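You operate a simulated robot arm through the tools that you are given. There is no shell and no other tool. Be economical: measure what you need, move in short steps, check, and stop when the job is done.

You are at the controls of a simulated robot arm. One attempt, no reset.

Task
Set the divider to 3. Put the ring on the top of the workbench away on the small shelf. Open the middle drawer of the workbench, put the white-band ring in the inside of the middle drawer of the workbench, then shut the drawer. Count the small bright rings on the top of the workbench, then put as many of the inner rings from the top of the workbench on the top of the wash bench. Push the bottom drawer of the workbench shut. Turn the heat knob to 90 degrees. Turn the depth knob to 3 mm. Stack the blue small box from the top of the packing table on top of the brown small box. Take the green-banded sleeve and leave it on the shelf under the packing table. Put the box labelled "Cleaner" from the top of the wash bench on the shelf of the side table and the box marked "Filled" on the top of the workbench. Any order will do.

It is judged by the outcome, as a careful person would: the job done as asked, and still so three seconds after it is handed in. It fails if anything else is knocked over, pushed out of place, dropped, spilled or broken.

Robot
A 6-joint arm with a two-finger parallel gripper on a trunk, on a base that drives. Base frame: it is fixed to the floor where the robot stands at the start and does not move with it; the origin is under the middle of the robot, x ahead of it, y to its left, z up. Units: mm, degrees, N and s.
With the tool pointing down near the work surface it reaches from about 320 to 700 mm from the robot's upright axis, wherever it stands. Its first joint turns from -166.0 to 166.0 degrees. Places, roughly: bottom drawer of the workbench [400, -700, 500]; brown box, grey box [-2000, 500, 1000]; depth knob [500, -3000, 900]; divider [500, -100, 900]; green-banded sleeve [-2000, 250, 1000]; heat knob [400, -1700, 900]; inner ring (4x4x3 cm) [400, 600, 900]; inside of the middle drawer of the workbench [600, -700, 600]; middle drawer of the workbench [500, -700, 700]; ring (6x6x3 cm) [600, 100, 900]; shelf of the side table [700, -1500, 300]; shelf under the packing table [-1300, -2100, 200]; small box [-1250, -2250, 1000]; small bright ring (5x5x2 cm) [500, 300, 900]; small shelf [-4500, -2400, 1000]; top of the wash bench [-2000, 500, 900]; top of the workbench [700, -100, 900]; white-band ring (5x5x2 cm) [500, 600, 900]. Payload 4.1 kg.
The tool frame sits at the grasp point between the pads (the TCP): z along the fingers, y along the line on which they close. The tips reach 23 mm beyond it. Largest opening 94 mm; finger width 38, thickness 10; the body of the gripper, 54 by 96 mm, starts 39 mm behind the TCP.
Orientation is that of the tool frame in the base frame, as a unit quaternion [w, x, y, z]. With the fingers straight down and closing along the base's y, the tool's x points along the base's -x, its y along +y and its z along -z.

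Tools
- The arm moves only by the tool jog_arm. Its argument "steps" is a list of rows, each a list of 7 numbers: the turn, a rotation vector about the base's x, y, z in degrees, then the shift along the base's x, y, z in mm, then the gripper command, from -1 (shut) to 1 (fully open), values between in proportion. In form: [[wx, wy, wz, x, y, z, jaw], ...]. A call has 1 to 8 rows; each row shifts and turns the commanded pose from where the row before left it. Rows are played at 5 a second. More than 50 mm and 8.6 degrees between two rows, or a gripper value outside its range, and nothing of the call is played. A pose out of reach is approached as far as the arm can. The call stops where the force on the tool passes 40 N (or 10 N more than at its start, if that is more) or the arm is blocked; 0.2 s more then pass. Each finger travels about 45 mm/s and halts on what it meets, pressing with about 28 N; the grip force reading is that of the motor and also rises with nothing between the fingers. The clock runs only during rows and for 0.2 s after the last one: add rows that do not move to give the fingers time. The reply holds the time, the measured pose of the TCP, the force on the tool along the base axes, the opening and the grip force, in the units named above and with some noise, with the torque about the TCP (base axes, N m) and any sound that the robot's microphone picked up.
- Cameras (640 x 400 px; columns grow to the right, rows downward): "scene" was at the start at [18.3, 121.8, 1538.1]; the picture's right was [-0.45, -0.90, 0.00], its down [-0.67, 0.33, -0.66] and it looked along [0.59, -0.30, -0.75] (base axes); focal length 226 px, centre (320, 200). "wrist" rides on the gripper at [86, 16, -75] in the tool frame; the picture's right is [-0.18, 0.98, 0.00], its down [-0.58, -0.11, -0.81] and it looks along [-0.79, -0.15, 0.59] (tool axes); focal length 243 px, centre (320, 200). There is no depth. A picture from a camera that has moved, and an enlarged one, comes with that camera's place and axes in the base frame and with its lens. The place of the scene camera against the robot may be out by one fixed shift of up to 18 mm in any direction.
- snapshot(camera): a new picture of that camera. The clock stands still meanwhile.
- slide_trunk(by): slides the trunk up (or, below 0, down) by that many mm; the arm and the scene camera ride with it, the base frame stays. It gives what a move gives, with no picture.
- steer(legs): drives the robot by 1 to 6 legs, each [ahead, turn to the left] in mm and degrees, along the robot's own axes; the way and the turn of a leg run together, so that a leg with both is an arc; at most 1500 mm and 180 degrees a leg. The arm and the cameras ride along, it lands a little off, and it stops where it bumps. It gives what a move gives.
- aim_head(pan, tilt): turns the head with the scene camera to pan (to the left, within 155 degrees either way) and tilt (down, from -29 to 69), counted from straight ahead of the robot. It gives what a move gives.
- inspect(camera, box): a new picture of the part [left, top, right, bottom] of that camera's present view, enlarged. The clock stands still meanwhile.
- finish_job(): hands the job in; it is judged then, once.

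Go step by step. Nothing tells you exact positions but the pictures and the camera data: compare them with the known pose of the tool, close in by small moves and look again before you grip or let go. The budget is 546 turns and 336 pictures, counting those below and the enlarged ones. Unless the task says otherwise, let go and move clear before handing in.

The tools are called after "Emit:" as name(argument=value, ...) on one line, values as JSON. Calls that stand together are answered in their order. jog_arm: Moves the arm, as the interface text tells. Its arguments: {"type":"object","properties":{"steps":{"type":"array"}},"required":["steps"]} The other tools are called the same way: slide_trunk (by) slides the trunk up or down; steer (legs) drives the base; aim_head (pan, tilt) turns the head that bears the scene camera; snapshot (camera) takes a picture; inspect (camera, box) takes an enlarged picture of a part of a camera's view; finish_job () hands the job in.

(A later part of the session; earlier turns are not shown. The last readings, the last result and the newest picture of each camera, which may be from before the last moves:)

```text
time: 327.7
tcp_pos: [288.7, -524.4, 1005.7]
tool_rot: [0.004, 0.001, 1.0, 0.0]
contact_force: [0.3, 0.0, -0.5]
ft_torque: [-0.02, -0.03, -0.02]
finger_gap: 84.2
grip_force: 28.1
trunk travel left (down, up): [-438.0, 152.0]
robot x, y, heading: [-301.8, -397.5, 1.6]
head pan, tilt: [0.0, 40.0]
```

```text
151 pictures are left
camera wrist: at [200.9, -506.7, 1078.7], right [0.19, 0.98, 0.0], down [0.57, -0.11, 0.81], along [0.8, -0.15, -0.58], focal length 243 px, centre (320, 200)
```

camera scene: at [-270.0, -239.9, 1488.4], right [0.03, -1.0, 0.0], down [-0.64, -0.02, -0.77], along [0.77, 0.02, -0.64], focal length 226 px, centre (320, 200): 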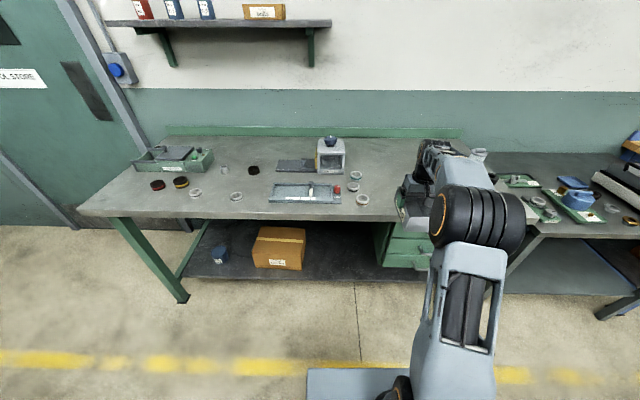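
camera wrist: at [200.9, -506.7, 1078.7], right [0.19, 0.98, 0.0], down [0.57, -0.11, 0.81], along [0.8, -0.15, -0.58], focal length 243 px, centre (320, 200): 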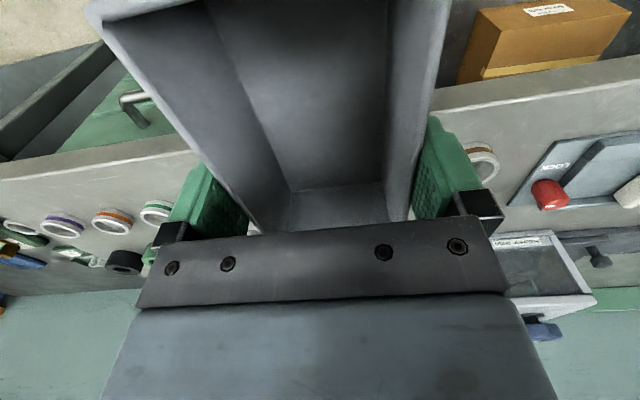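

Emit:
steer(legs=[[220, -1.5]])

Emit:
jog_arm(steps=[[0, 0, 0, 0, -15, 0, -1], [0, 0, 0, 0, -10, -20, -1]])

Emit:
snapshot(camera="wrist")

Emit:
inspect(camera="scene", box=[320, 140, 520, 265])

```text
time: 329.4
tcp_pos: [507.0, -536.4, 1004.3]
tool_rot: [0.005, 0.014, 1.0, 0.001]
contact_force: [-0.3, 0.0, -1.2]
ft_torque: [-0.01, -0.02, -0.04]
finger_gap: 84.1
grip_force: 28.2
trunk travel left (down, up): [-438.0, 152.0]
robot x, y, heading: [-74.2, -394.8, 0.1]
head pan, tilt: [0.0, 40.0]
```

```text
time: 330.0
tcp_pos: [507.0, -564.1, 984.4]
tool_rot: [0.004, 0.014, 1.0, 0.001]
contact_force: [0.9, -0.3, 0.1]
ft_torque: [0.04, 0.01, 0.0]
finger_gap: 84.1
grip_force: 28.1
trunk travel left (down, up): [-438.0, 152.0]
robot x, y, heading: [-77.0, -393.1, 0.1]
head pan, tilt: [0.0, 40.0]
```

```text
150 pictures are left
camera wrist: at [420.5, -543.5, 1058.8], right [0.21, 0.98, 0.0], down [0.57, -0.13, 0.81], along [0.79, -0.17, -0.59], focal length 243 px, centre (320, 200)
```

wrist: 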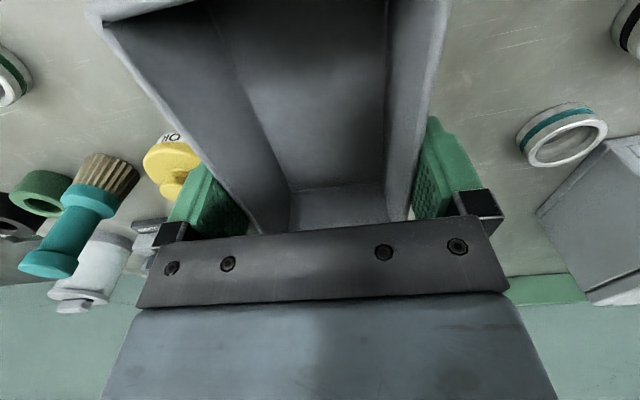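

```text
3.20 times, centred on (420, 202) of scene
camera zoom: at [-43.9, -237.3, 1488.4], right [0.0, -1.0, 0.0], down [-0.64, 0.0, -0.77], along [0.77, 0.0, -0.64], focal length 724 px, centre (0, 192)
```

zoom: 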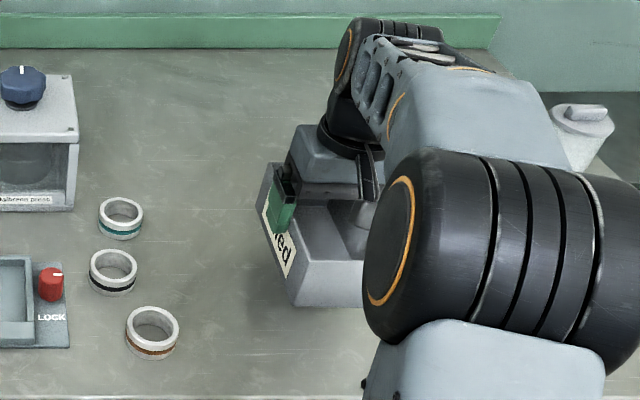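

Emit:
jog_arm(steps=[[0, 0, 0, 0, 0, -20, -1], [0, 0, 0, 0, 0, -15, -1], [0, 0, 0, 0, 0, -4, -1]])

Emit:
jog_arm(steps=[[0, 0, 0, 0, 0, -2, -1], [0, 0, 0, 0, 0, -2, -1], [0, 0, 0, 0, 0, -2, -1]])

```text
time: 330.8
tcp_pos: [506.8, -560.7, 944.7]
tool_rot: [0.005, 0.014, 1.0, 0.001]
contact_force: [0.4, 0.0, -0.2]
ft_torque: [0.0, 0.0, 0.02]
finger_gap: 84.0
grip_force: 27.2
trunk travel left (down, up): [-438.0, 152.0]
robot x, y, heading: [-76.5, -391.7, -0.1]
head pan, tilt: [0.0, 40.0]
```

```text
time: 331.6
tcp_pos: [506.5, -561.5, 939.6]
tool_rot: [0.005, 0.014, 1.0, 0.001]
contact_force: [0.4, -1.5, -0.8]
ft_torque: [-0.03, 0.02, -0.01]
finger_gap: 84.2
grip_force: 28.2
trunk travel left (down, up): [-438.0, 152.0]
robot x, y, heading: [-78.0, -394.4, -0.1]
head pan, tilt: [0.0, 40.0]
```

Emit:
jog_arm(steps=[[0, 0, 0, 0, 0, -2, -1], [0, 0, 0, 0, 0, -2, -1]])

Emit:
jog_arm(steps=[[0, 0, 0, 0, 0, -2, -1], [0, 0, 0, 0, 0, -1, -1]])

```text
time: 332.2
tcp_pos: [506.1, -561.6, 938.3]
tool_rot: [0.006, 0.015, 1.0, 0.001]
contact_force: [0.2, -1.2, 19.4]
ft_torque: [0.0, 0.59, 0.05]
finger_gap: 84.2
grip_force: 28.1
trunk travel left (down, up): [-438.0, 152.0]
robot x, y, heading: [-78.8, -396.7, 0.0]
head pan, tilt: [0.0, 40.0]
```

```text
time: 332.8
tcp_pos: [506.0, -561.3, 935.1]
tool_rot: [0.007, 0.014, 1.0, 0.0]
contact_force: [2.4, -3.2, 25.3]
ft_torque: [-0.12, -0.09, 0.03]
finger_gap: 84.3
grip_force: 27.5
trunk travel left (down, up): [-438.0, 152.0]
robot x, y, heading: [-77.0, -393.2, -0.1]
head pan, tilt: [0.0, 40.0]
```

Resting on the bench. Release and lift straight up.

Emit:
jog_arm(steps=[[0, 0, 0, 0, 0, 1, 0.6], [0, 0, 0, 0, 0, 0, 1], [0, 0, 0, 0, 0, 0, 1], [0, 0, 0, 0, 0, 30, 1], [0, 0, 0, 0, 0, 45, 1], [0, 0, 0, 0, 0, 45, 1]])

Emit:
snapshot(camera="wrist")

```text
time: 334.2
tcp_pos: [507.6, -561.1, 1054.2]
tool_rot: [0.004, 0.014, 1.0, 0.0]
contact_force: [0.3, -0.7, 0.7]
ft_torque: [-0.01, 0.01, 0.01]
finger_gap: 94.0
grip_force: 0.2
trunk travel left (down, up): [-438.0, 152.0]
robot x, y, heading: [-76.7, -394.3, -0.1]
head pan, tilt: [0.0, 40.0]
```

```text
148 pictures are left
camera wrist: at [420.6, -542.1, 1128.4], right [0.21, 0.98, 0.0], down [0.57, -0.13, 0.81], along [0.79, -0.17, -0.59], focal length 243 px, centre (320, 200)
```

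wrist: 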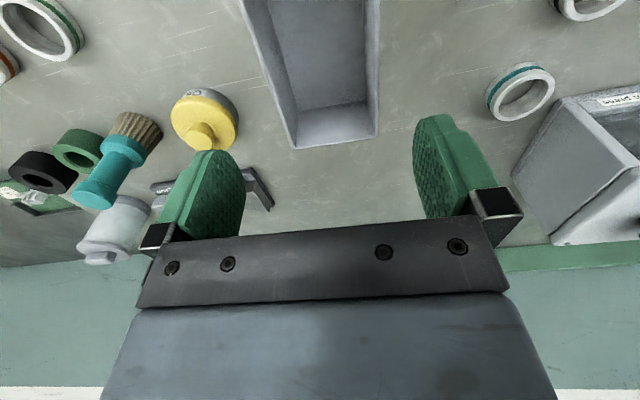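

Next inner ring B at about (638, 245).

Emit:
steer(legs=[[-320, 0], [0, 90], [690, 0], [0, -90], [370, 0]])

Emit:
snapshot(camera="wrist")

```text
time: 349.2
tcp_pos: [566.1, 154.8, 1052.7]
tool_rot: [0.004, 0.002, 1.0, 0.0]
contact_force: [-0.8, 0.0, 0.6]
ft_torque: [0.02, 0.01, 0.03]
finger_gap: 94.2
grip_force: 0.0
trunk travel left (down, up): [-438.0, 152.0]
robot x, y, heading: [-23.0, 306.7, 1.6]
head pan, tilt: [0.0, 40.0]
```

```text
147 pictures are left
camera wrist: at [479.2, 171.8, 1128.0], right [0.19, 0.98, 0.0], down [0.57, -0.11, 0.81], along [0.8, -0.15, -0.59], focal length 243 px, centre (320, 200)
```

wrist: 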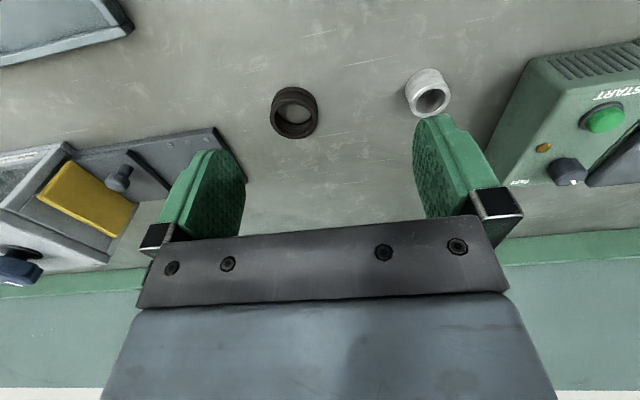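

Emit:
jog_arm(steps=[[0, 0, 0, 17, 25, -25, 0.5], [0, 0, 0, 17, 25, -25, 0.5], [0, 0, 0, 17, 25, -25, 0.5], [0, 0, 0, 14, 22, -20, 0.5]])

Emit:
snapshot(camera="wrist")

```text
time: 350.2
tcp_pos: [632.0, 250.5, 960.2]
tool_rot: [0.005, 0.002, 1.0, 0.0]
contact_force: [0.1, -0.1, 0.0]
ft_torque: [0.0, 0.01, 0.0]
finger_gap: 70.6
grip_force: 0.1
trunk travel left (down, up): [-438.0, 152.0]
robot x, y, heading: [-23.1, 305.5, 1.5]
head pan, tilt: [0.0, 40.0]
```

```text
146 pictures are left
camera wrist: at [545.9, 268.7, 1034.6], right [0.19, 0.98, 0.0], down [0.57, -0.11, 0.81], along [0.8, -0.15, -0.58], focal length 243 px, centre (320, 200)
```

wrist: 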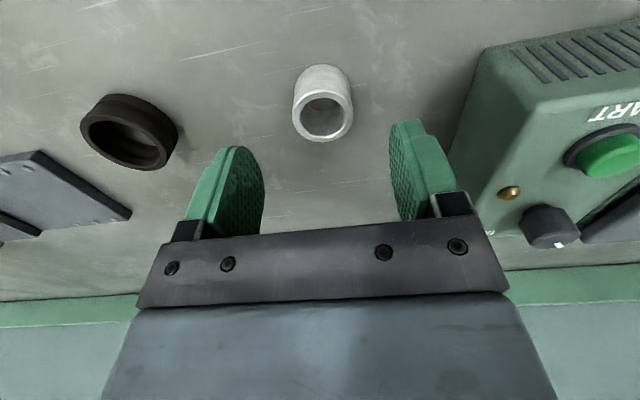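

Emit:
jog_arm(steps=[[0, 0, 0, 4, 3, -30, 0.3], [0, 0, 0, 0, 0, -24, 0.1], [0, 0, 0, 0, 0, 0, -1], [0, 0, 0, 0, 0, 0, -1], [0, 0, 0, 0, 0, 0, -1], [0, 0, 0, 0, 0, 30, -1], [0, 0, 0, 0, 0, 45, -1], [0, 0, 0, -30, 0, 35, -1]])

Emit:
snapshot(camera="wrist")

```text
time: 352.0
tcp_pos: [604.8, 254.9, 1014.1]
tool_rot: [0.004, 0.002, 1.0, 0.001]
contact_force: [-0.3, 0.0, -2.0]
ft_torque: [0.01, -0.01, -0.02]
finger_gap: 36.1
grip_force: 28.0
trunk travel left (down, up): [-438.0, 152.0]
robot x, y, heading: [-20.5, 306.8, 1.6]
head pan, tilt: [0.0, 40.0]
```

```text
145 pictures are left
camera wrist: at [518.4, 271.9, 1088.4], right [0.19, 0.98, 0.0], down [0.57, -0.11, 0.81], along [0.8, -0.15, -0.59], focal length 243 px, centre (320, 200)
```

wrist: 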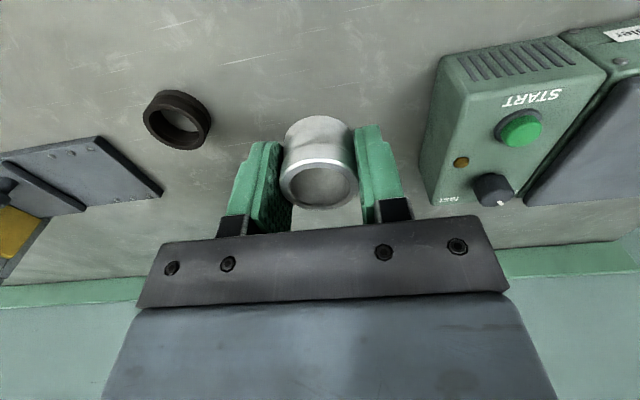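

Emit:
jog_arm(steps=[[0, 0, 0, -45, 0, 0, -1], [0, 0, 0, -45, 0, 10, -1]])

Emit:
steer(legs=[[-400, 0], [0, 178.5], [700, 0]])

Emit:
snapshot(camera="wrist")

Emit:
snapshot(camera="scene")

```text
time: 352.6
tcp_pos: [516.7, 255.1, 1024.9]
tool_rot: [0.004, 0.0, 1.0, 0.001]
contact_force: [0.4, 0.7, -1.5]
ft_torque: [0.02, -0.01, -0.01]
finger_gap: 36.2
grip_force: 28.0
trunk travel left (down, up): [-438.0, 152.0]
robot x, y, heading: [-22.1, 310.2, 1.5]
head pan, tilt: [0.0, 40.0]
```

```text
time: 365.8
tcp_pos: [-1670.8, 435.2, 1024.7]
tool_rot: [0.0, 0.999, -0.043, -0.004]
contact_force: [-0.3, -0.5, -1.1]
ft_torque: [0.02, -0.02, -0.02]
finger_gap: 36.1
grip_force: 28.4
trunk travel left (down, up): [-438.0, 152.0]
robot x, y, heading: [-1138.6, 334.5, 176.7]
head pan, tilt: [0.0, 40.0]
```

```text
144 pictures are left
camera wrist: at [-1586.1, 412.3, 1098.4], right [-0.27, -0.96, 0.0], down [-0.56, 0.16, 0.81], along [-0.78, 0.22, -0.59], focal length 243 px, centre (320, 200)
```

wrist: 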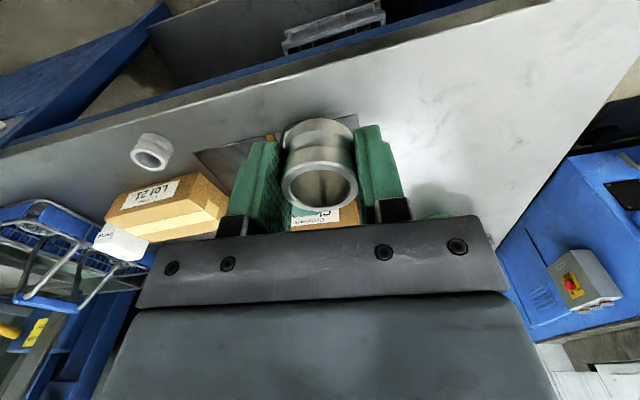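

```text
143 pictures are left
camera scene: at [-1163.4, 163.2, 1488.3], right [0.06, 1.0, 0.0], down [0.64, -0.04, -0.77], along [-0.76, 0.04, -0.64], focal length 226 px, centre (320, 200)
```

scene: 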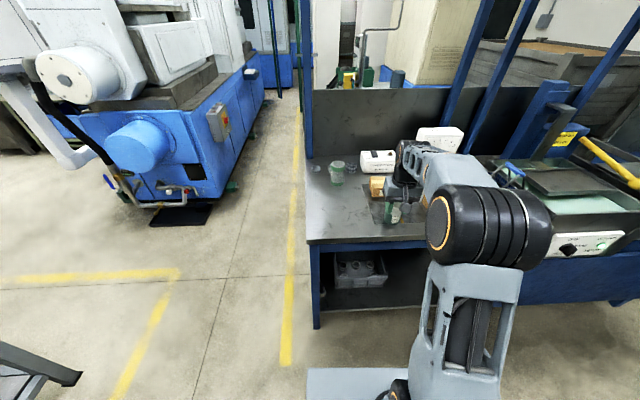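

Emit:
jog_arm(steps=[[0, 0, 0, -23, -32, -20, -1], [0, 0, 0, -23, -32, -25, -1], [0, 0, 0, -23, -31, -25, -1], [0, 0, 0, 0, 0, -40, -1], [0, 0, 0, 0, 0, -20, -1]])

Emit:
snapshot(camera="wrist")

```text
time: 367.0
tcp_pos: [-1740.5, 338.4, 892.7]
tool_rot: [0.001, 0.999, -0.043, -0.004]
contact_force: [0.5, -0.1, -1.6]
ft_torque: [0.0, 0.01, -0.01]
finger_gap: 36.4
grip_force: 27.9
trunk travel left (down, up): [-438.0, 152.0]
robot x, y, heading: [-1136.0, 338.3, 176.9]
head pan, tilt: [0.0, 40.0]
```

```text
142 pictures are left
camera wrist: at [-1655.8, 316.7, 968.2], right [-0.27, -0.96, 0.0], down [-0.56, 0.16, 0.81], along [-0.78, 0.22, -0.58], focal length 243 px, centre (320, 200)
```

wrist: 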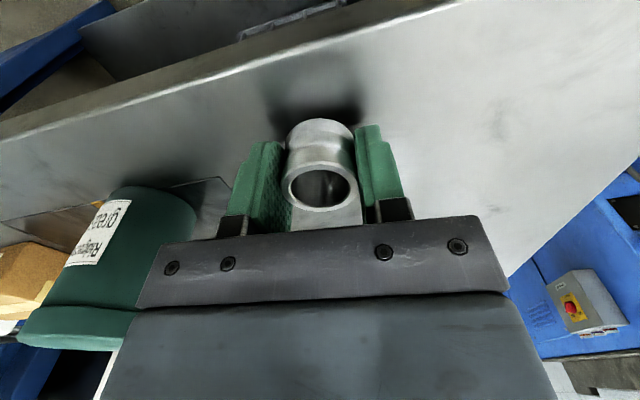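

Emit:
jog_arm(steps=[[0, 0, 0, 0, 0, -4, -1], [0, 0, 0, 0, 0, -2, -1], [0, 0, 0, 0, 0, -2, -1]])

Emit:
jog_arm(steps=[[0, 0, 0, 0, 0, -1, -1], [0, 0, 0, 0, 0, -1, -1]])

```text
time: 367.8
tcp_pos: [-1740.4, 338.5, 885.7]
tool_rot: [0.0, 0.999, -0.042, -0.004]
contact_force: [-0.1, -0.1, -0.8]
ft_torque: [-0.03, 0.01, -0.02]
finger_gap: 36.2
grip_force: 27.9
trunk travel left (down, up): [-438.0, 152.0]
robot x, y, heading: [-1139.0, 337.5, 176.8]
head pan, tilt: [0.0, 40.0]
```

```text
time: 368.4
tcp_pos: [-1739.7, 338.4, 885.3]
tool_rot: [0.0, 0.999, -0.043, -0.006]
contact_force: [0.4, -0.3, 2.9]
ft_torque: [0.07, -0.01, -0.03]
finger_gap: 35.9
grip_force: 28.5
trunk travel left (down, up): [-438.0, 152.0]
robot x, y, heading: [-1137.6, 339.3, 177.0]
head pan, tilt: [0.0, 40.0]
```

Emit:
jog_arm(steps=[[0, 0, 0, 0, 0, 0, -0.3], [0, 0, 0, 0, 0, 0, 0.2], [0, 0, 0, 0, 0, 0, 0.2], [0, 0, 0, 0, 0, 40, 0.2], [0, 0, 0, 0, 0, 45, 0.2], [0, 0, 0, 0, 0, 45, 0.2], [0, 0, 0, 0, 0, 40, 0.2]])

Emit:
snapshot(camera="wrist")

Emit:
inspect(camera="scene", box=[300, 120, 460, 245])

```text
time: 370.0
tcp_pos: [-1740.2, 339.2, 1054.7]
tool_rot: [0.0, 0.999, -0.043, -0.004]
contact_force: [0.2, 0.3, -0.9]
ft_torque: [0.0, 0.03, 0.03]
finger_gap: 56.2
grip_force: 0.0
trunk travel left (down, up): [-438.0, 152.0]
robot x, y, heading: [-1137.0, 338.0, 177.1]
head pan, tilt: [0.0, 40.0]
```

```text
141 pictures are left
camera wrist: at [-1655.6, 317.1, 1128.9], right [-0.27, -0.96, 0.0], down [-0.56, 0.16, 0.81], along [-0.78, 0.22, -0.58], focal length 243 px, centre (320, 200)
```

wrist: 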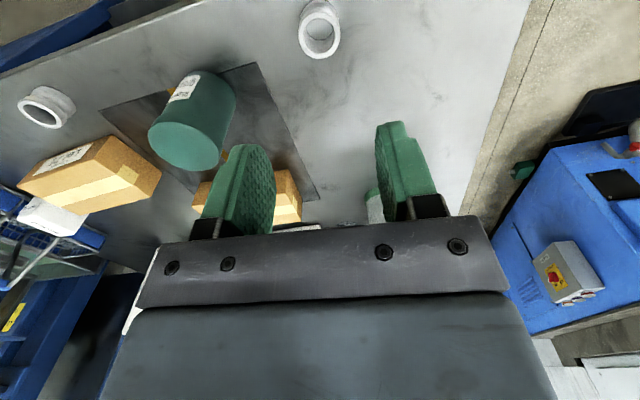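

```text
3.20 times, centred on (380, 182) of scene
camera zoom: at [-1163.1, 163.2, 1488.3], right [0.06, 1.0, 0.0], down [0.64, -0.04, -0.77], along [-0.76, 0.04, -0.64], focal length 724 px, centre (128, 256)
```

zoom: 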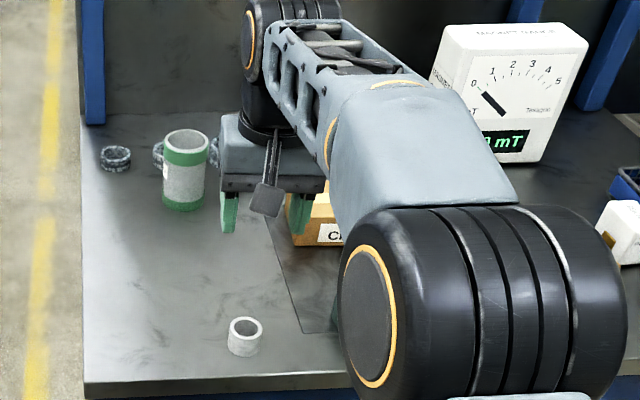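

Both rings placed. Now shift right for the Cleaner box.

Emit:
steer(legs=[[-60, 0], [0, -87], [140, 0], [0, 90], [170, 0]])

Emit:
jog_arm(steps=[[0, 0, 0, 0, 0, 10, 1], [0, 0, 0, 0, 0, 0, 1]])

Emit:
snapshot(camera="wrist")

Emit:
snapshot(camera="scene")

```text
time: 380.5
tcp_pos: [-1849.1, 465.9, 1053.3]
tool_rot: [0.001, 1.0, -0.031, -0.004]
contact_force: [-0.5, 0.1, 0.3]
ft_torque: [0.05, 0.02, 0.01]
finger_gap: 56.5
grip_force: 0.1
trunk travel left (down, up): [-438.0, 152.0]
robot x, y, heading: [-1249.6, 478.1, 178.2]
head pan, tilt: [0.0, 40.0]
```

```text
time: 381.1
tcp_pos: [-1849.7, 466.3, 1064.7]
tool_rot: [0.001, 0.999, -0.031, -0.004]
contact_force: [0.3, -0.1, 0.2]
ft_torque: [-0.03, 0.0, -0.01]
finger_gap: 94.0
grip_force: 0.1
trunk travel left (down, up): [-438.0, 152.0]
robot x, y, heading: [-1245.4, 477.9, 178.2]
head pan, tilt: [0.0, 40.0]
```

```text
139 pictures are left
camera wrist: at [-1763.5, 446.6, 1138.7], right [-0.25, -0.97, 0.0], down [-0.57, 0.15, 0.81], along [-0.79, 0.2, -0.58], focal length 243 px, centre (320, 200)
```

wrist: 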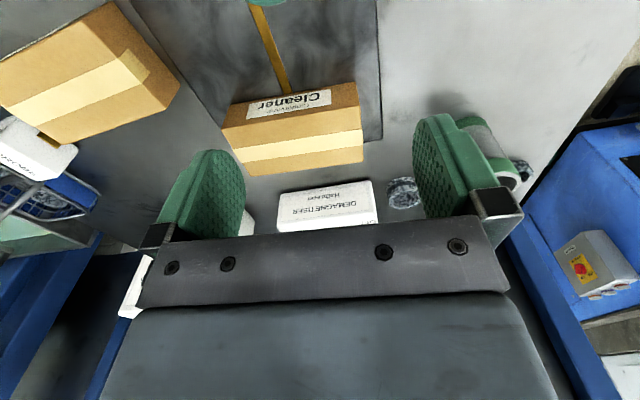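

```text
138 pictures are left
camera scene: at [-1267.9, 302.9, 1488.3], right [0.03, 1.0, 0.0], down [0.64, -0.02, -0.77], along [-0.77, 0.03, -0.64], focal length 226 px, centre (320, 200)
```

scene: 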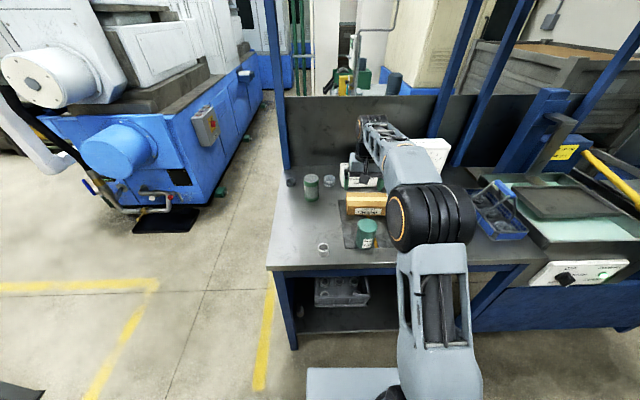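

Emit:
inspect(camera="wrist", box=[200, 60, 400, 200])

```text
2.86 times, centred on (300, 130) of wrist
camera zoom: at [-1763.5, 446.6, 1138.7], right [-0.25, -0.97, 0.0], down [-0.57, 0.15, 0.81], along [-0.79, 0.2, -0.58], focal length 693 px, centre (377, 400)
```

zoom: 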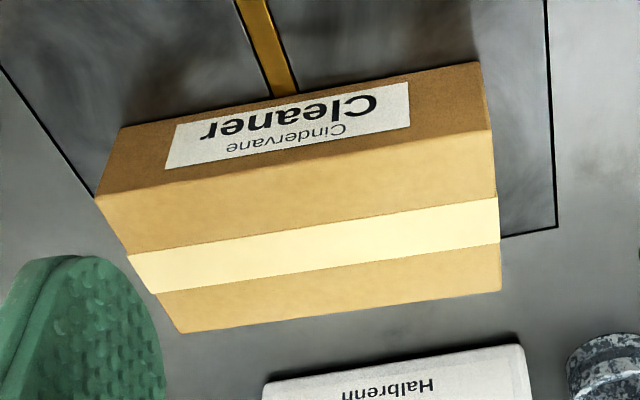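

Cleaner box: ≈160×86×49 mm, centre (−1959, 525), yaw −3.4°. Rotate the gripper 90° and approach.

Emit:
steer(legs=[[50, 0]])

Emit:
jog_arm(steps=[[0, 0, -8.5, 0, 0, 0, 1], [0, 0, -8.5, 0, 0, 0, 1], [0, 0, -8.5, 0, 0, 0, 1], [0, 0, -8.5, 0, 0, 0, 1], [0, 0, -8.5, 0, 0, 0, 1], [0, 0, -8.5, 0, 0, 0, 1], [0, 0, -8.5, 0, 0, 0, 1], [0, 0, -8.5, 0, 0, 0, 1]])

Emit:
jog_arm(steps=[[0, 0, -8.5, -15, 20, 0, 1], [0, 0, -8.5, -15, 20, -10, 1], [0, 0, -5, -10, 10, -10, 1]])

Emit:
snapshot(camera="wrist")

```text
time: 382.0
tcp_pos: [-1899.8, 469.2, 1063.6]
tool_rot: [0.001, 0.999, -0.032, -0.004]
contact_force: [0.8, 0.3, -0.3]
ft_torque: [-0.02, 0.02, 0.01]
finger_gap: 93.8
grip_force: 0.0
trunk travel left (down, up): [-438.0, 152.0]
robot x, y, heading: [-1296.9, 483.7, 178.2]
head pan, tilt: [0.0, 40.0]
```

```text
time: 383.8
tcp_pos: [-1899.5, 468.4, 1065.1]
tool_rot: [-0.002, 0.81, -0.586, -0.005]
contact_force: [-0.7, 0.6, -0.7]
ft_torque: [0.02, -0.01, -0.01]
finger_gap: 93.8
grip_force: 0.1
trunk travel left (down, up): [-438.0, 152.0]
robot x, y, heading: [-1297.6, 476.5, 177.9]
head pan, tilt: [0.0, 40.0]
```

```text
time: 384.6
tcp_pos: [-1938.6, 519.8, 1045.5]
tool_rot: [0.003, -0.684, 0.73, 0.003]
contact_force: [-0.2, 0.1, -0.1]
ft_torque: [0.01, 0.01, -0.02]
finger_gap: 93.8
grip_force: 0.1
trunk travel left (down, up): [-438.0, 152.0]
robot x, y, heading: [-1297.5, 480.5, 177.9]
head pan, tilt: [0.0, 40.0]
```

```text
136 pictures are left
camera wrist: at [-1961.9, 435.7, 1118.9], right [-0.97, 0.25, 0.0], down [0.15, 0.57, 0.81], along [0.2, 0.79, -0.59], focal length 243 px, centre (320, 200)
```

wrist: 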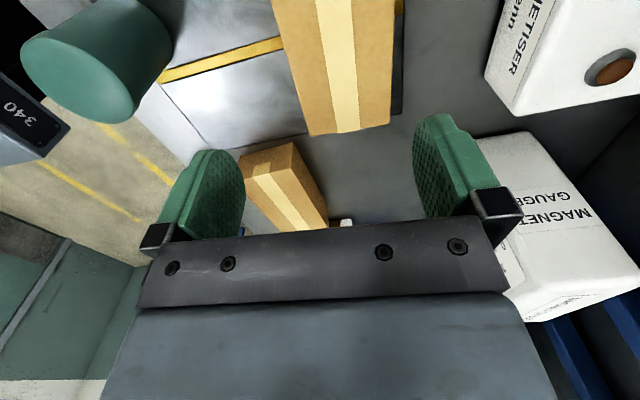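

Emit:
jog_arm(steps=[[0, 0, 0, -17, 5, -40, 1], [0, 0, 0, 0, 0, -45, 1], [0, 0, 0, 0, 0, -22, 1]])

Emit:
snapshot(camera="wrist")

Emit:
snapshot(camera="scene")

```text
time: 385.4
tcp_pos: [-1955.4, 524.7, 936.8]
tool_rot: [0.002, -0.684, 0.73, 0.004]
contact_force: [-0.5, 0.9, -0.5]
ft_torque: [0.02, -0.02, -0.01]
finger_gap: 93.9
grip_force: 0.1
trunk travel left (down, up): [-438.0, 152.0]
robot x, y, heading: [-1294.8, 482.1, 178.0]
head pan, tilt: [0.0, 40.0]
```

```text
135 pictures are left
camera wrist: at [-1977.5, 440.7, 1011.4], right [-0.97, 0.25, 0.0], down [0.15, 0.57, 0.81], along [0.2, 0.79, -0.59], focal length 243 px, centre (320, 200)
```

wrist: 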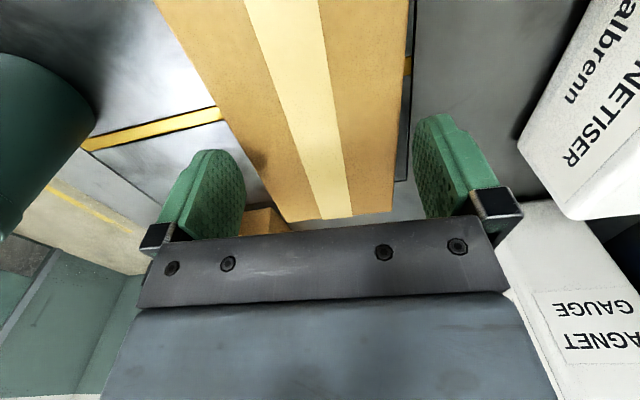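

```text
134 pictures are left
camera scene: at [-1318.5, 304.6, 1488.4], right [0.03, 1.0, 0.0], down [0.64, -0.02, -0.77], along [-0.77, 0.03, -0.64], focal length 226 px, centre (320, 200)
```

scene: 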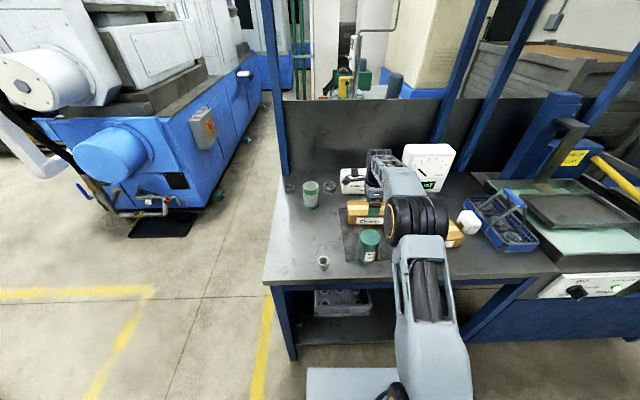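

Emit:
jog_arm(steps=[[0, 0, 0, 0, 0, -15, 1], [0, 0, 0, 0, 0, -12, 1], [0, 0, 0, 0, 0, -13, 1], [0, 0, 0, 0, 0, 0, 0.5], [0, 0, 0, 0, 0, 0, -1], [0, 0, 0, 0, 0, 0, -1]])

Emit:
snapshot(camera="wrist")

```text
time: 386.8
tcp_pos: [-1956.2, 524.1, 896.2]
tool_rot: [0.003, -0.684, 0.73, 0.002]
contact_force: [0.2, -1.3, -0.1]
ft_torque: [0.04, -0.26, -0.11]
finger_gap: 85.2
grip_force: 28.6
trunk travel left (down, up): [-438.0, 152.0]
robot x, y, heading: [-1297.6, 482.7, 178.0]
head pan, tilt: [0.0, 40.0]
```

```text
133 pictures are left
camera wrist: at [-1978.8, 439.2, 970.5], right [-0.97, 0.25, 0.0], down [0.15, 0.57, 0.81], along [0.2, 0.79, -0.58], focal length 243 px, centre (320, 200)
```

wrist: 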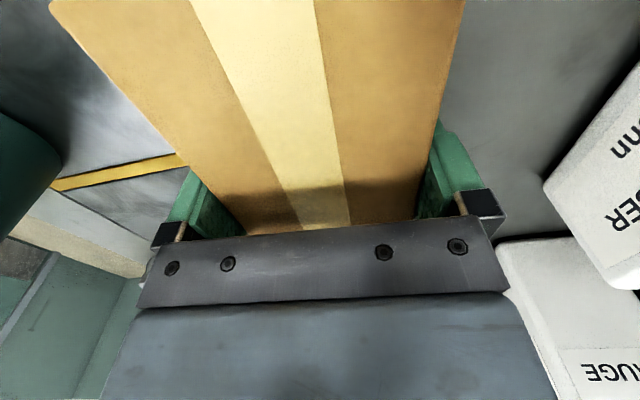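

Emit:
jog_arm(steps=[[0, 0, 0, 0, 0, 15, -1], [0, 0, 0, 0, 0, 40, -1], [0, 0, 0, 0, 0, 45, -1], [0, 0, 0, 0, 0, 45, -1], [0, 0, 0, 30, 0, 20, -1]])

Emit:
snapshot(camera="wrist")

```text
time: 388.0
tcp_pos: [-1925.9, 522.9, 1065.1]
tool_rot: [0.003, -0.684, 0.729, 0.003]
contact_force: [-0.8, 0.2, -6.3]
ft_torque: [0.0, 0.0, 0.0]
finger_gap: 85.1
grip_force: 27.6
trunk travel left (down, up): [-438.0, 152.0]
robot x, y, heading: [-1297.2, 484.7, 178.0]
head pan, tilt: [0.0, 40.0]
```

```text
132 pictures are left
camera wrist: at [-1947.6, 438.6, 1139.3], right [-0.97, 0.25, 0.0], down [0.15, 0.57, 0.81], along [0.2, 0.79, -0.58], focal length 243 px, centre (320, 200)
```

wrist: 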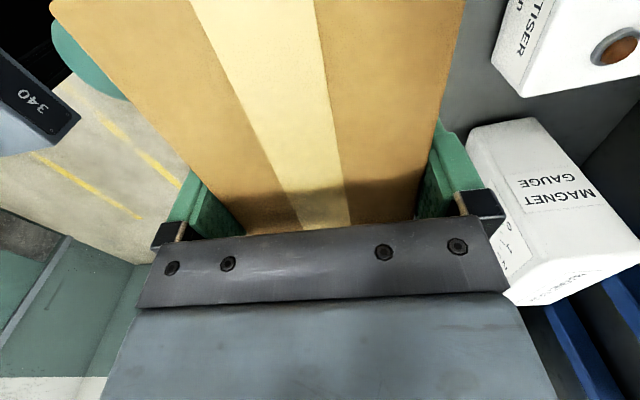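

Emit:
steer(legs=[[-850, 0], [0, 92], [1000, 0], [960, 0], [0, 90]])

Emit:
aim_head(pan=0, tilt=35)

Emit:
snapshot(camera="scene")

```text
time: 409.6
tcp_pos: [112.1, -1564.2, 1065.2]
tool_rot: [0.003, 0.731, 0.682, -0.003]
contact_force: [0.4, -1.2, -5.4]
ft_torque: [-0.03, -0.04, -0.02]
finger_gap: 84.7
grip_force: 28.1
trunk travel left (down, up): [-438.0, 152.0]
robot x, y, heading: [-520.9, -1520.4, -2.1]
head pan, tilt: [0.0, 40.0]
```

```text
time: 410.3
tcp_pos: [111.6, -1565.6, 1064.5]
tool_rot: [0.003, 0.731, 0.682, -0.003]
contact_force: [0.1, -0.2, -5.8]
ft_torque: [0.01, 0.02, -0.01]
finger_gap: 85.0
grip_force: 28.1
trunk travel left (down, up): [-438.0, 152.0]
robot x, y, heading: [-518.9, -1519.9, -2.2]
head pan, tilt: [0.0, 35.0]
```

```text
131 pictures are left
camera scene: at [-474.8, -1362.9, 1495.8], right [-0.04, -1.0, 0.0], down [-0.57, 0.02, -0.82], along [0.82, -0.03, -0.57], focal length 226 px, centre (320, 200)
```

scene: 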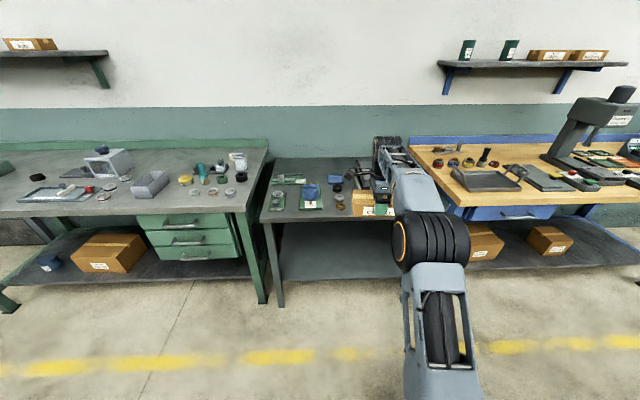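

Emit:
slide_trunk(by=-400)

Emit:
slide_trunk(by=-38)

Emit:
snapshot(camera="scene")

Emit:
jog_arm(steps=[[0, 0, 0, 0, 0, -40, -1], [0, 0, 0, 0, 0, -40, -1], [0, 0, 0, 0, 0, -40, -1], [0, 0, 0, 0, 0, -40, -1], [0, 0, 0, 0, 0, -40, -1]])

Emit:
snapshot(camera="scene")

```text
time: 414.1
tcp_pos: [111.3, -1564.6, 664.3]
tool_rot: [0.003, 0.731, 0.682, -0.003]
contact_force: [-0.5, 0.0, -6.0]
ft_torque: [-0.01, -0.02, 0.0]
finger_gap: 85.1
grip_force: 28.1
trunk travel left (down, up): [-38.0, 552.0]
robot x, y, heading: [-518.3, -1519.5, -2.1]
head pan, tilt: [0.0, 35.0]
```

```text
time: 414.9
tcp_pos: [111.5, -1565.4, 626.7]
tool_rot: [0.003, 0.732, 0.682, -0.003]
contact_force: [0.7, -0.6, -6.2]
ft_torque: [-0.01, 0.02, 0.01]
finger_gap: 84.9
grip_force: 28.0
trunk travel left (down, up): [0.0, 590.0]
robot x, y, heading: [-518.5, -1517.3, -2.2]
head pan, tilt: [0.0, 35.0]
```

```text
130 pictures are left
camera scene: at [-475.0, -1362.9, 1057.8], right [-0.04, -1.0, 0.0], down [-0.57, 0.02, -0.82], along [0.82, -0.03, -0.57], focal length 226 px, centre (320, 200)
```

scene: 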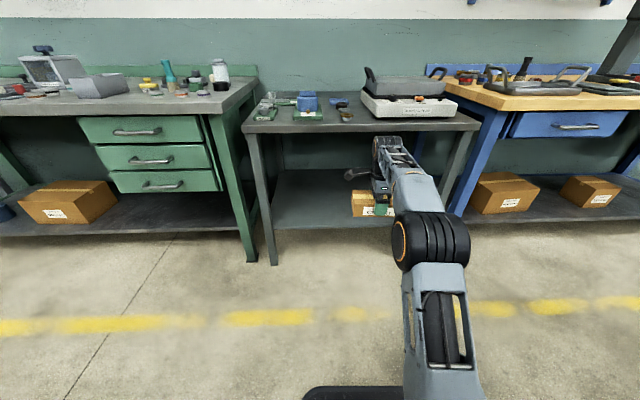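

```text
time: 416.1
tcp_pos: [111.3, -1566.5, 425.6]
tool_rot: [0.003, 0.732, 0.682, -0.002]
contact_force: [0.3, 0.1, -5.1]
ft_torque: [0.01, 0.03, 0.01]
finger_gap: 85.2
grip_force: 28.1
trunk travel left (down, up): [0.0, 590.0]
robot x, y, heading: [-520.0, -1520.5, -2.3]
head pan, tilt: [0.0, 35.0]
```

```text
129 pictures are left
camera scene: at [-475.2, -1362.9, 1057.9], right [-0.04, -1.0, 0.0], down [-0.57, 0.02, -0.82], along [0.82, -0.03, -0.57], focal length 226 px, centre (320, 200)
```

scene: 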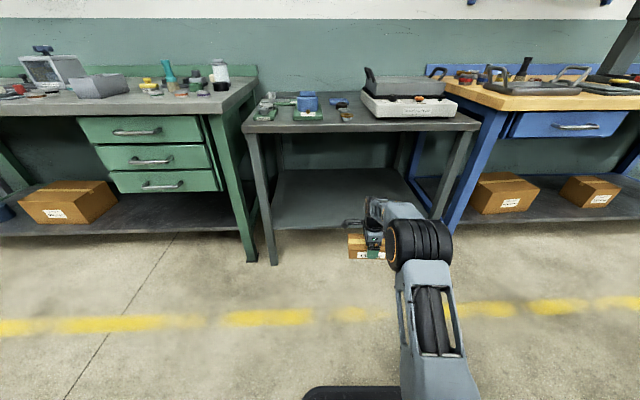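

Emit:
inspect(camera="scene", box=[240, 110, 480, 270])

Emit:
snapshot(camera="wrist")

```text
2.50 times, centred on (360, 190) of scene
camera zoom: at [-475.2, -1362.9, 1057.9], right [-0.04, -1.0, 0.0], down [-0.57, 0.02, -0.82], along [0.82, -0.03, -0.57], focal length 566 px, centre (220, 225)
```

zoom: 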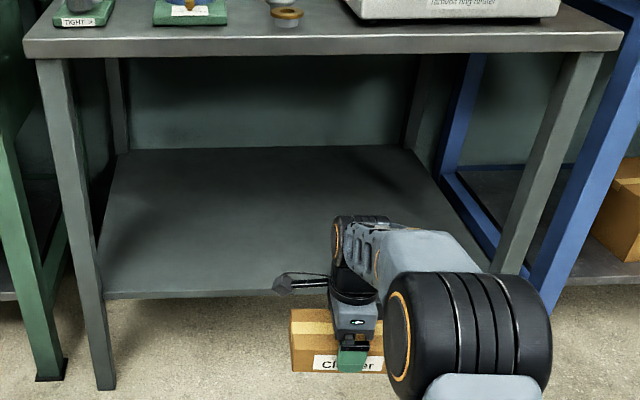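

```text
127 pictures are left
camera wrist: at [133.1, -1478.9, 499.4], right [0.97, -0.25, 0.0], down [-0.15, -0.57, 0.81], along [-0.2, -0.79, -0.59], focal length 243 px, centre (320, 200)
```

wrist: 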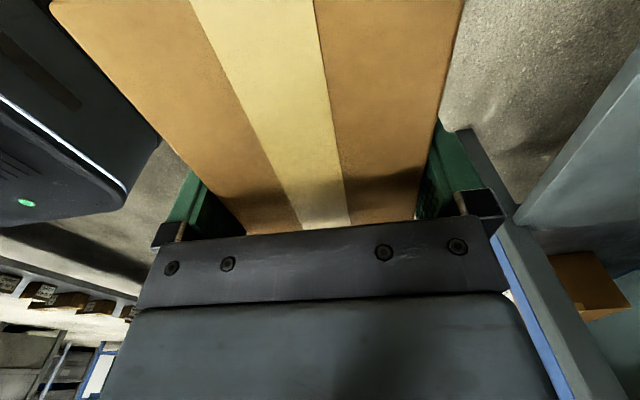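

Emit:
steer(legs=[[200, 2]])

Emit:
snapshot(camera="scene")

Emit:
snapshot(camera="wrist")

```text
time: 417.7
tcp_pos: [312.4, -1549.0, 425.0]
tool_rot: [0.003, 0.72, 0.694, -0.003]
contact_force: [-0.6, 0.7, -6.5]
ft_torque: [-0.04, 0.01, 0.0]
finger_gap: 84.9
grip_force: 28.2
trunk travel left (down, up): [0.0, 590.0]
robot x, y, heading: [-319.1, -1525.4, -0.5]
head pan, tilt: [0.0, 35.0]
```

```text
126 pictures are left
camera scene: at [-280.9, -1366.3, 1057.9], right [-0.01, -1.0, 0.0], down [-0.57, 0.0, -0.82], along [0.82, 0.0, -0.57], focal length 226 px, centre (320, 200)
```

scene: 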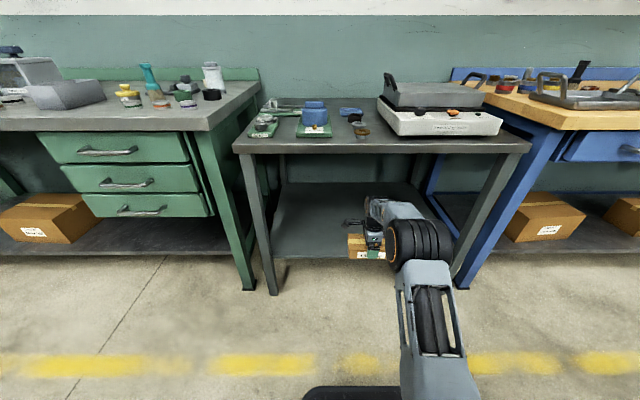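

```text
125 pictures are left
camera wrist: at [331.2, -1461.1, 499.5], right [0.98, -0.22, 0.0], down [-0.13, -0.57, 0.81], along [-0.18, -0.79, -0.59], focal length 243 px, centre (320, 200)
```

wrist: 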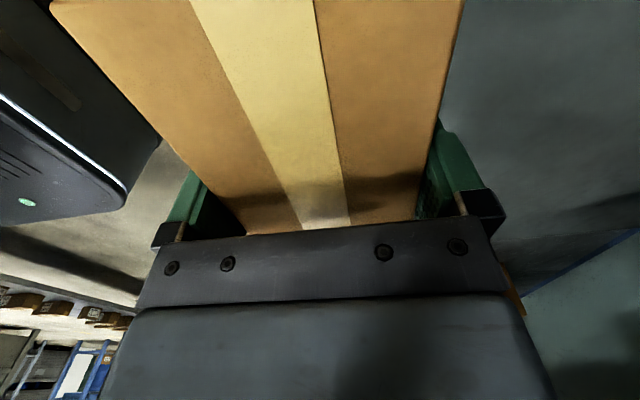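

Emit:
steer(legs=[[150, 0]])

Emit:
inspect(camera="scene", box=[260, 120, 480, 290])

Emit:
snapshot(camera="wrist")

```text
time: 419.1
tcp_pos: [459.0, -1549.4, 425.9]
tool_rot: [0.003, 0.719, 0.695, -0.003]
contact_force: [0.2, -0.7, -5.6]
ft_torque: [0.0, 0.0, -0.01]
finger_gap: 84.6
grip_force: 28.3
trunk travel left (down, up): [0.0, 590.0]
robot x, y, heading: [-172.5, -1522.1, -0.3]
head pan, tilt: [0.0, 35.0]
```

```text
2.35 times, centred on (370, 205) of scene
camera zoom: at [-133.2, -1367.1, 1057.9], right [0.0, -1.0, 0.0], down [-0.57, 0.0, -0.82], along [0.82, 0.0, -0.57], focal length 533 px, centre (202, 188)
```

zoom: 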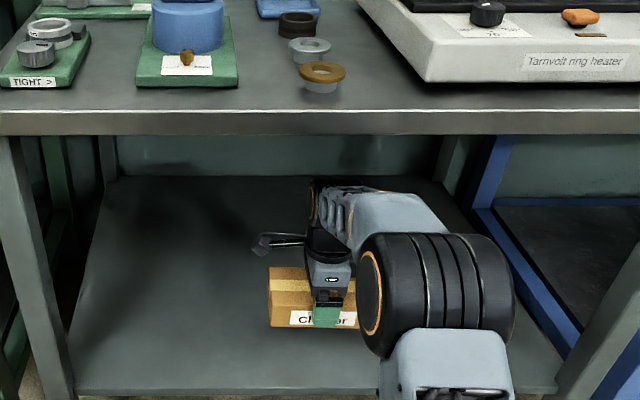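

```text
123 pictures are left
camera wrist: at [478.8, -1461.4, 499.4], right [0.98, -0.22, 0.0], down [-0.13, -0.57, 0.81], along [-0.18, -0.79, -0.58], focal length 243 px, centre (320, 200)
```

wrist: 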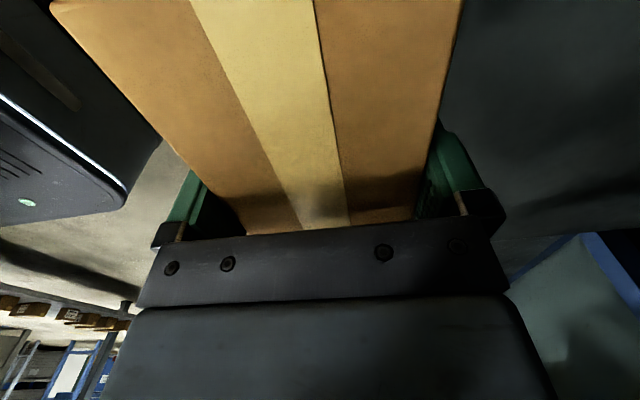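

Emit:
jog_arm(steps=[[0, 0, 0, 10, 0, -30, -1], [0, 0, 0, 0, 0, -30, -1], [0, 0, 0, 0, 0, -15, -1], [0, 0, 0, 0, 0, -8, -1]])

Emit:
inspect(camera="scene", box=[260, 120, 480, 290])

```text
time: 420.1
tcp_pos: [471.2, -1549.7, 342.5]
tool_rot: [0.003, 0.719, 0.695, -0.003]
contact_force: [0.2, 0.8, -6.8]
ft_torque: [-0.03, 0.02, 0.01]
finger_gap: 84.9
grip_force: 28.0
trunk travel left (down, up): [0.0, 590.0]
robot x, y, heading: [-169.2, -1520.8, -0.2]
head pan, tilt: [0.0, 35.0]
```

```text
2.35 times, centred on (370, 205) of scene
camera zoom: at [-133.3, -1367.1, 1057.9], right [0.0, -1.0, 0.0], down [-0.57, 0.0, -0.82], along [0.82, 0.0, -0.57], focal length 533 px, centre (202, 188)
```

zoom: 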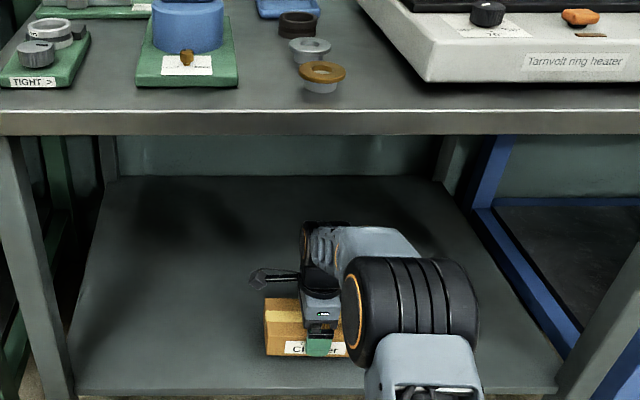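

Emit:
jog_arm(steps=[[0, 0, 0, 0, 0, -12, -1], [0, 0, 0, 0, 0, -8, -1], [0, 0, 0, 0, 0, -5, -1], [0, 0, 0, 0, 0, -4, -1]])

Emit:
jog_arm(steps=[[0, 0, 0, 0, 0, -3, -1], [0, 0, 0, 0, 0, -3, -1], [0, 0, 0, 0, 0, -3, -1], [0, 0, 0, 0, 0, -3, -1]])

Emit:
inspect(camera="scene", box=[260, 120, 480, 290])

```text
time: 421.1
tcp_pos: [470.8, -1549.8, 316.6]
tool_rot: [0.004, 0.719, 0.695, -0.001]
contact_force: [-7.6, 0.3, 14.2]
ft_torque: [0.17, 1.05, 0.01]
finger_gap: 84.9
grip_force: 28.1
trunk travel left (down, up): [0.0, 590.0]
robot x, y, heading: [-169.0, -1520.6, -0.2]
head pan, tilt: [0.0, 35.0]
```

```text
time: 422.1
tcp_pos: [470.6, -1549.2, 304.0]
tool_rot: [0.006, 0.719, 0.695, -0.001]
contact_force: [8.3, -0.8, 24.7]
ft_torque: [0.12, 1.12, 0.08]
finger_gap: 84.8
grip_force: 28.1
trunk travel left (down, up): [0.0, 590.0]
robot x, y, heading: [-171.9, -1523.2, -0.1]
head pan, tilt: [0.0, 35.0]
```

```text
2.35 times, centred on (370, 205) of scene
camera zoom: at [-134.7, -1367.0, 1057.9], right [0.0, -1.0, 0.0], down [-0.57, 0.0, -0.82], along [0.82, 0.0, -0.57], focal length 533 px, centre (202, 188)
```

zoom: 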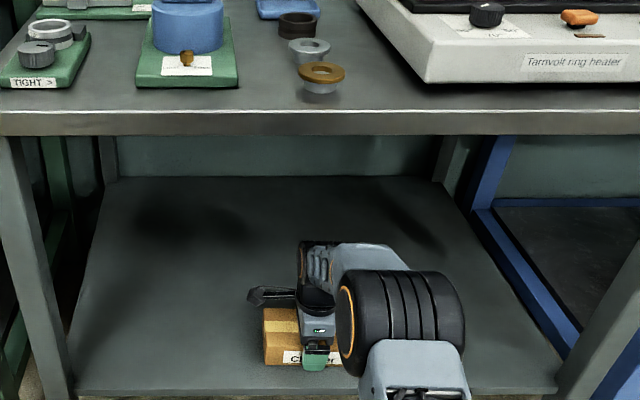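

Emit:
jog_arm(steps=[[0, 0, 0, 0, 0, 3, -1], [0, 0, 0, 0, 0, 0, 0.6], [0, 0, 0, 0, 0, 0, 1], [0, 0, 0, 0, 0, 0, 1], [0, 0, 0, 0, 0, 15, 1], [0, 0, 0, 0, 0, 25, 1], [0, 0, 0, 0, 0, 30, 1], [0, 0, 0, 0, 0, 30, 1]])

Emit:
snapshot(camera="wrist")

Emit:
inspect(camera="scene", box=[260, 120, 480, 290])

```text
time: 423.9
tcp_pos: [468.5, -1548.8, 403.2]
tool_rot: [0.004, 0.719, 0.695, -0.003]
contact_force: [0.1, 0.5, 0.0]
ft_torque: [-0.01, 0.0, -0.01]
finger_gap: 94.1
grip_force: 0.0
trunk travel left (down, up): [0.0, 590.0]
robot x, y, heading: [-171.1, -1522.6, -0.4]
head pan, tilt: [0.0, 35.0]
```

```text
120 pictures are left
camera wrist: at [487.6, -1460.6, 477.4], right [0.98, -0.22, 0.0], down [-0.13, -0.57, 0.81], along [-0.18, -0.79, -0.58], focal length 243 px, centre (320, 200)
```

wrist: 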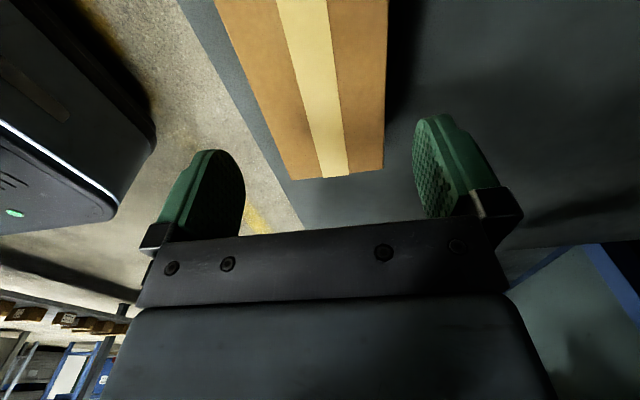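

```text
2.35 times, centred on (370, 205) of scene
camera zoom: at [-133.4, -1367.1, 1057.8], right [0.0, -1.0, 0.0], down [-0.57, 0.0, -0.82], along [0.82, 0.0, -0.57], focal length 533 px, centre (202, 188)
```

zoom: 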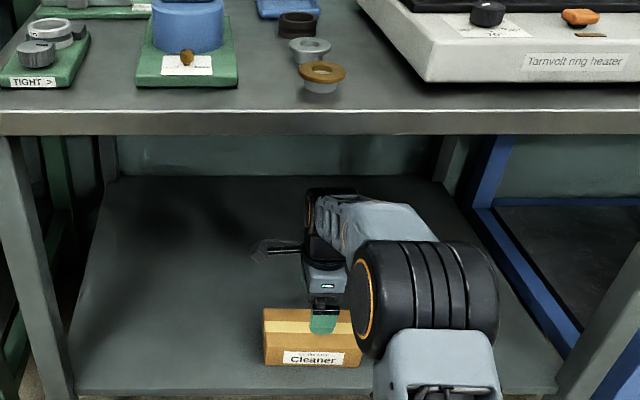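

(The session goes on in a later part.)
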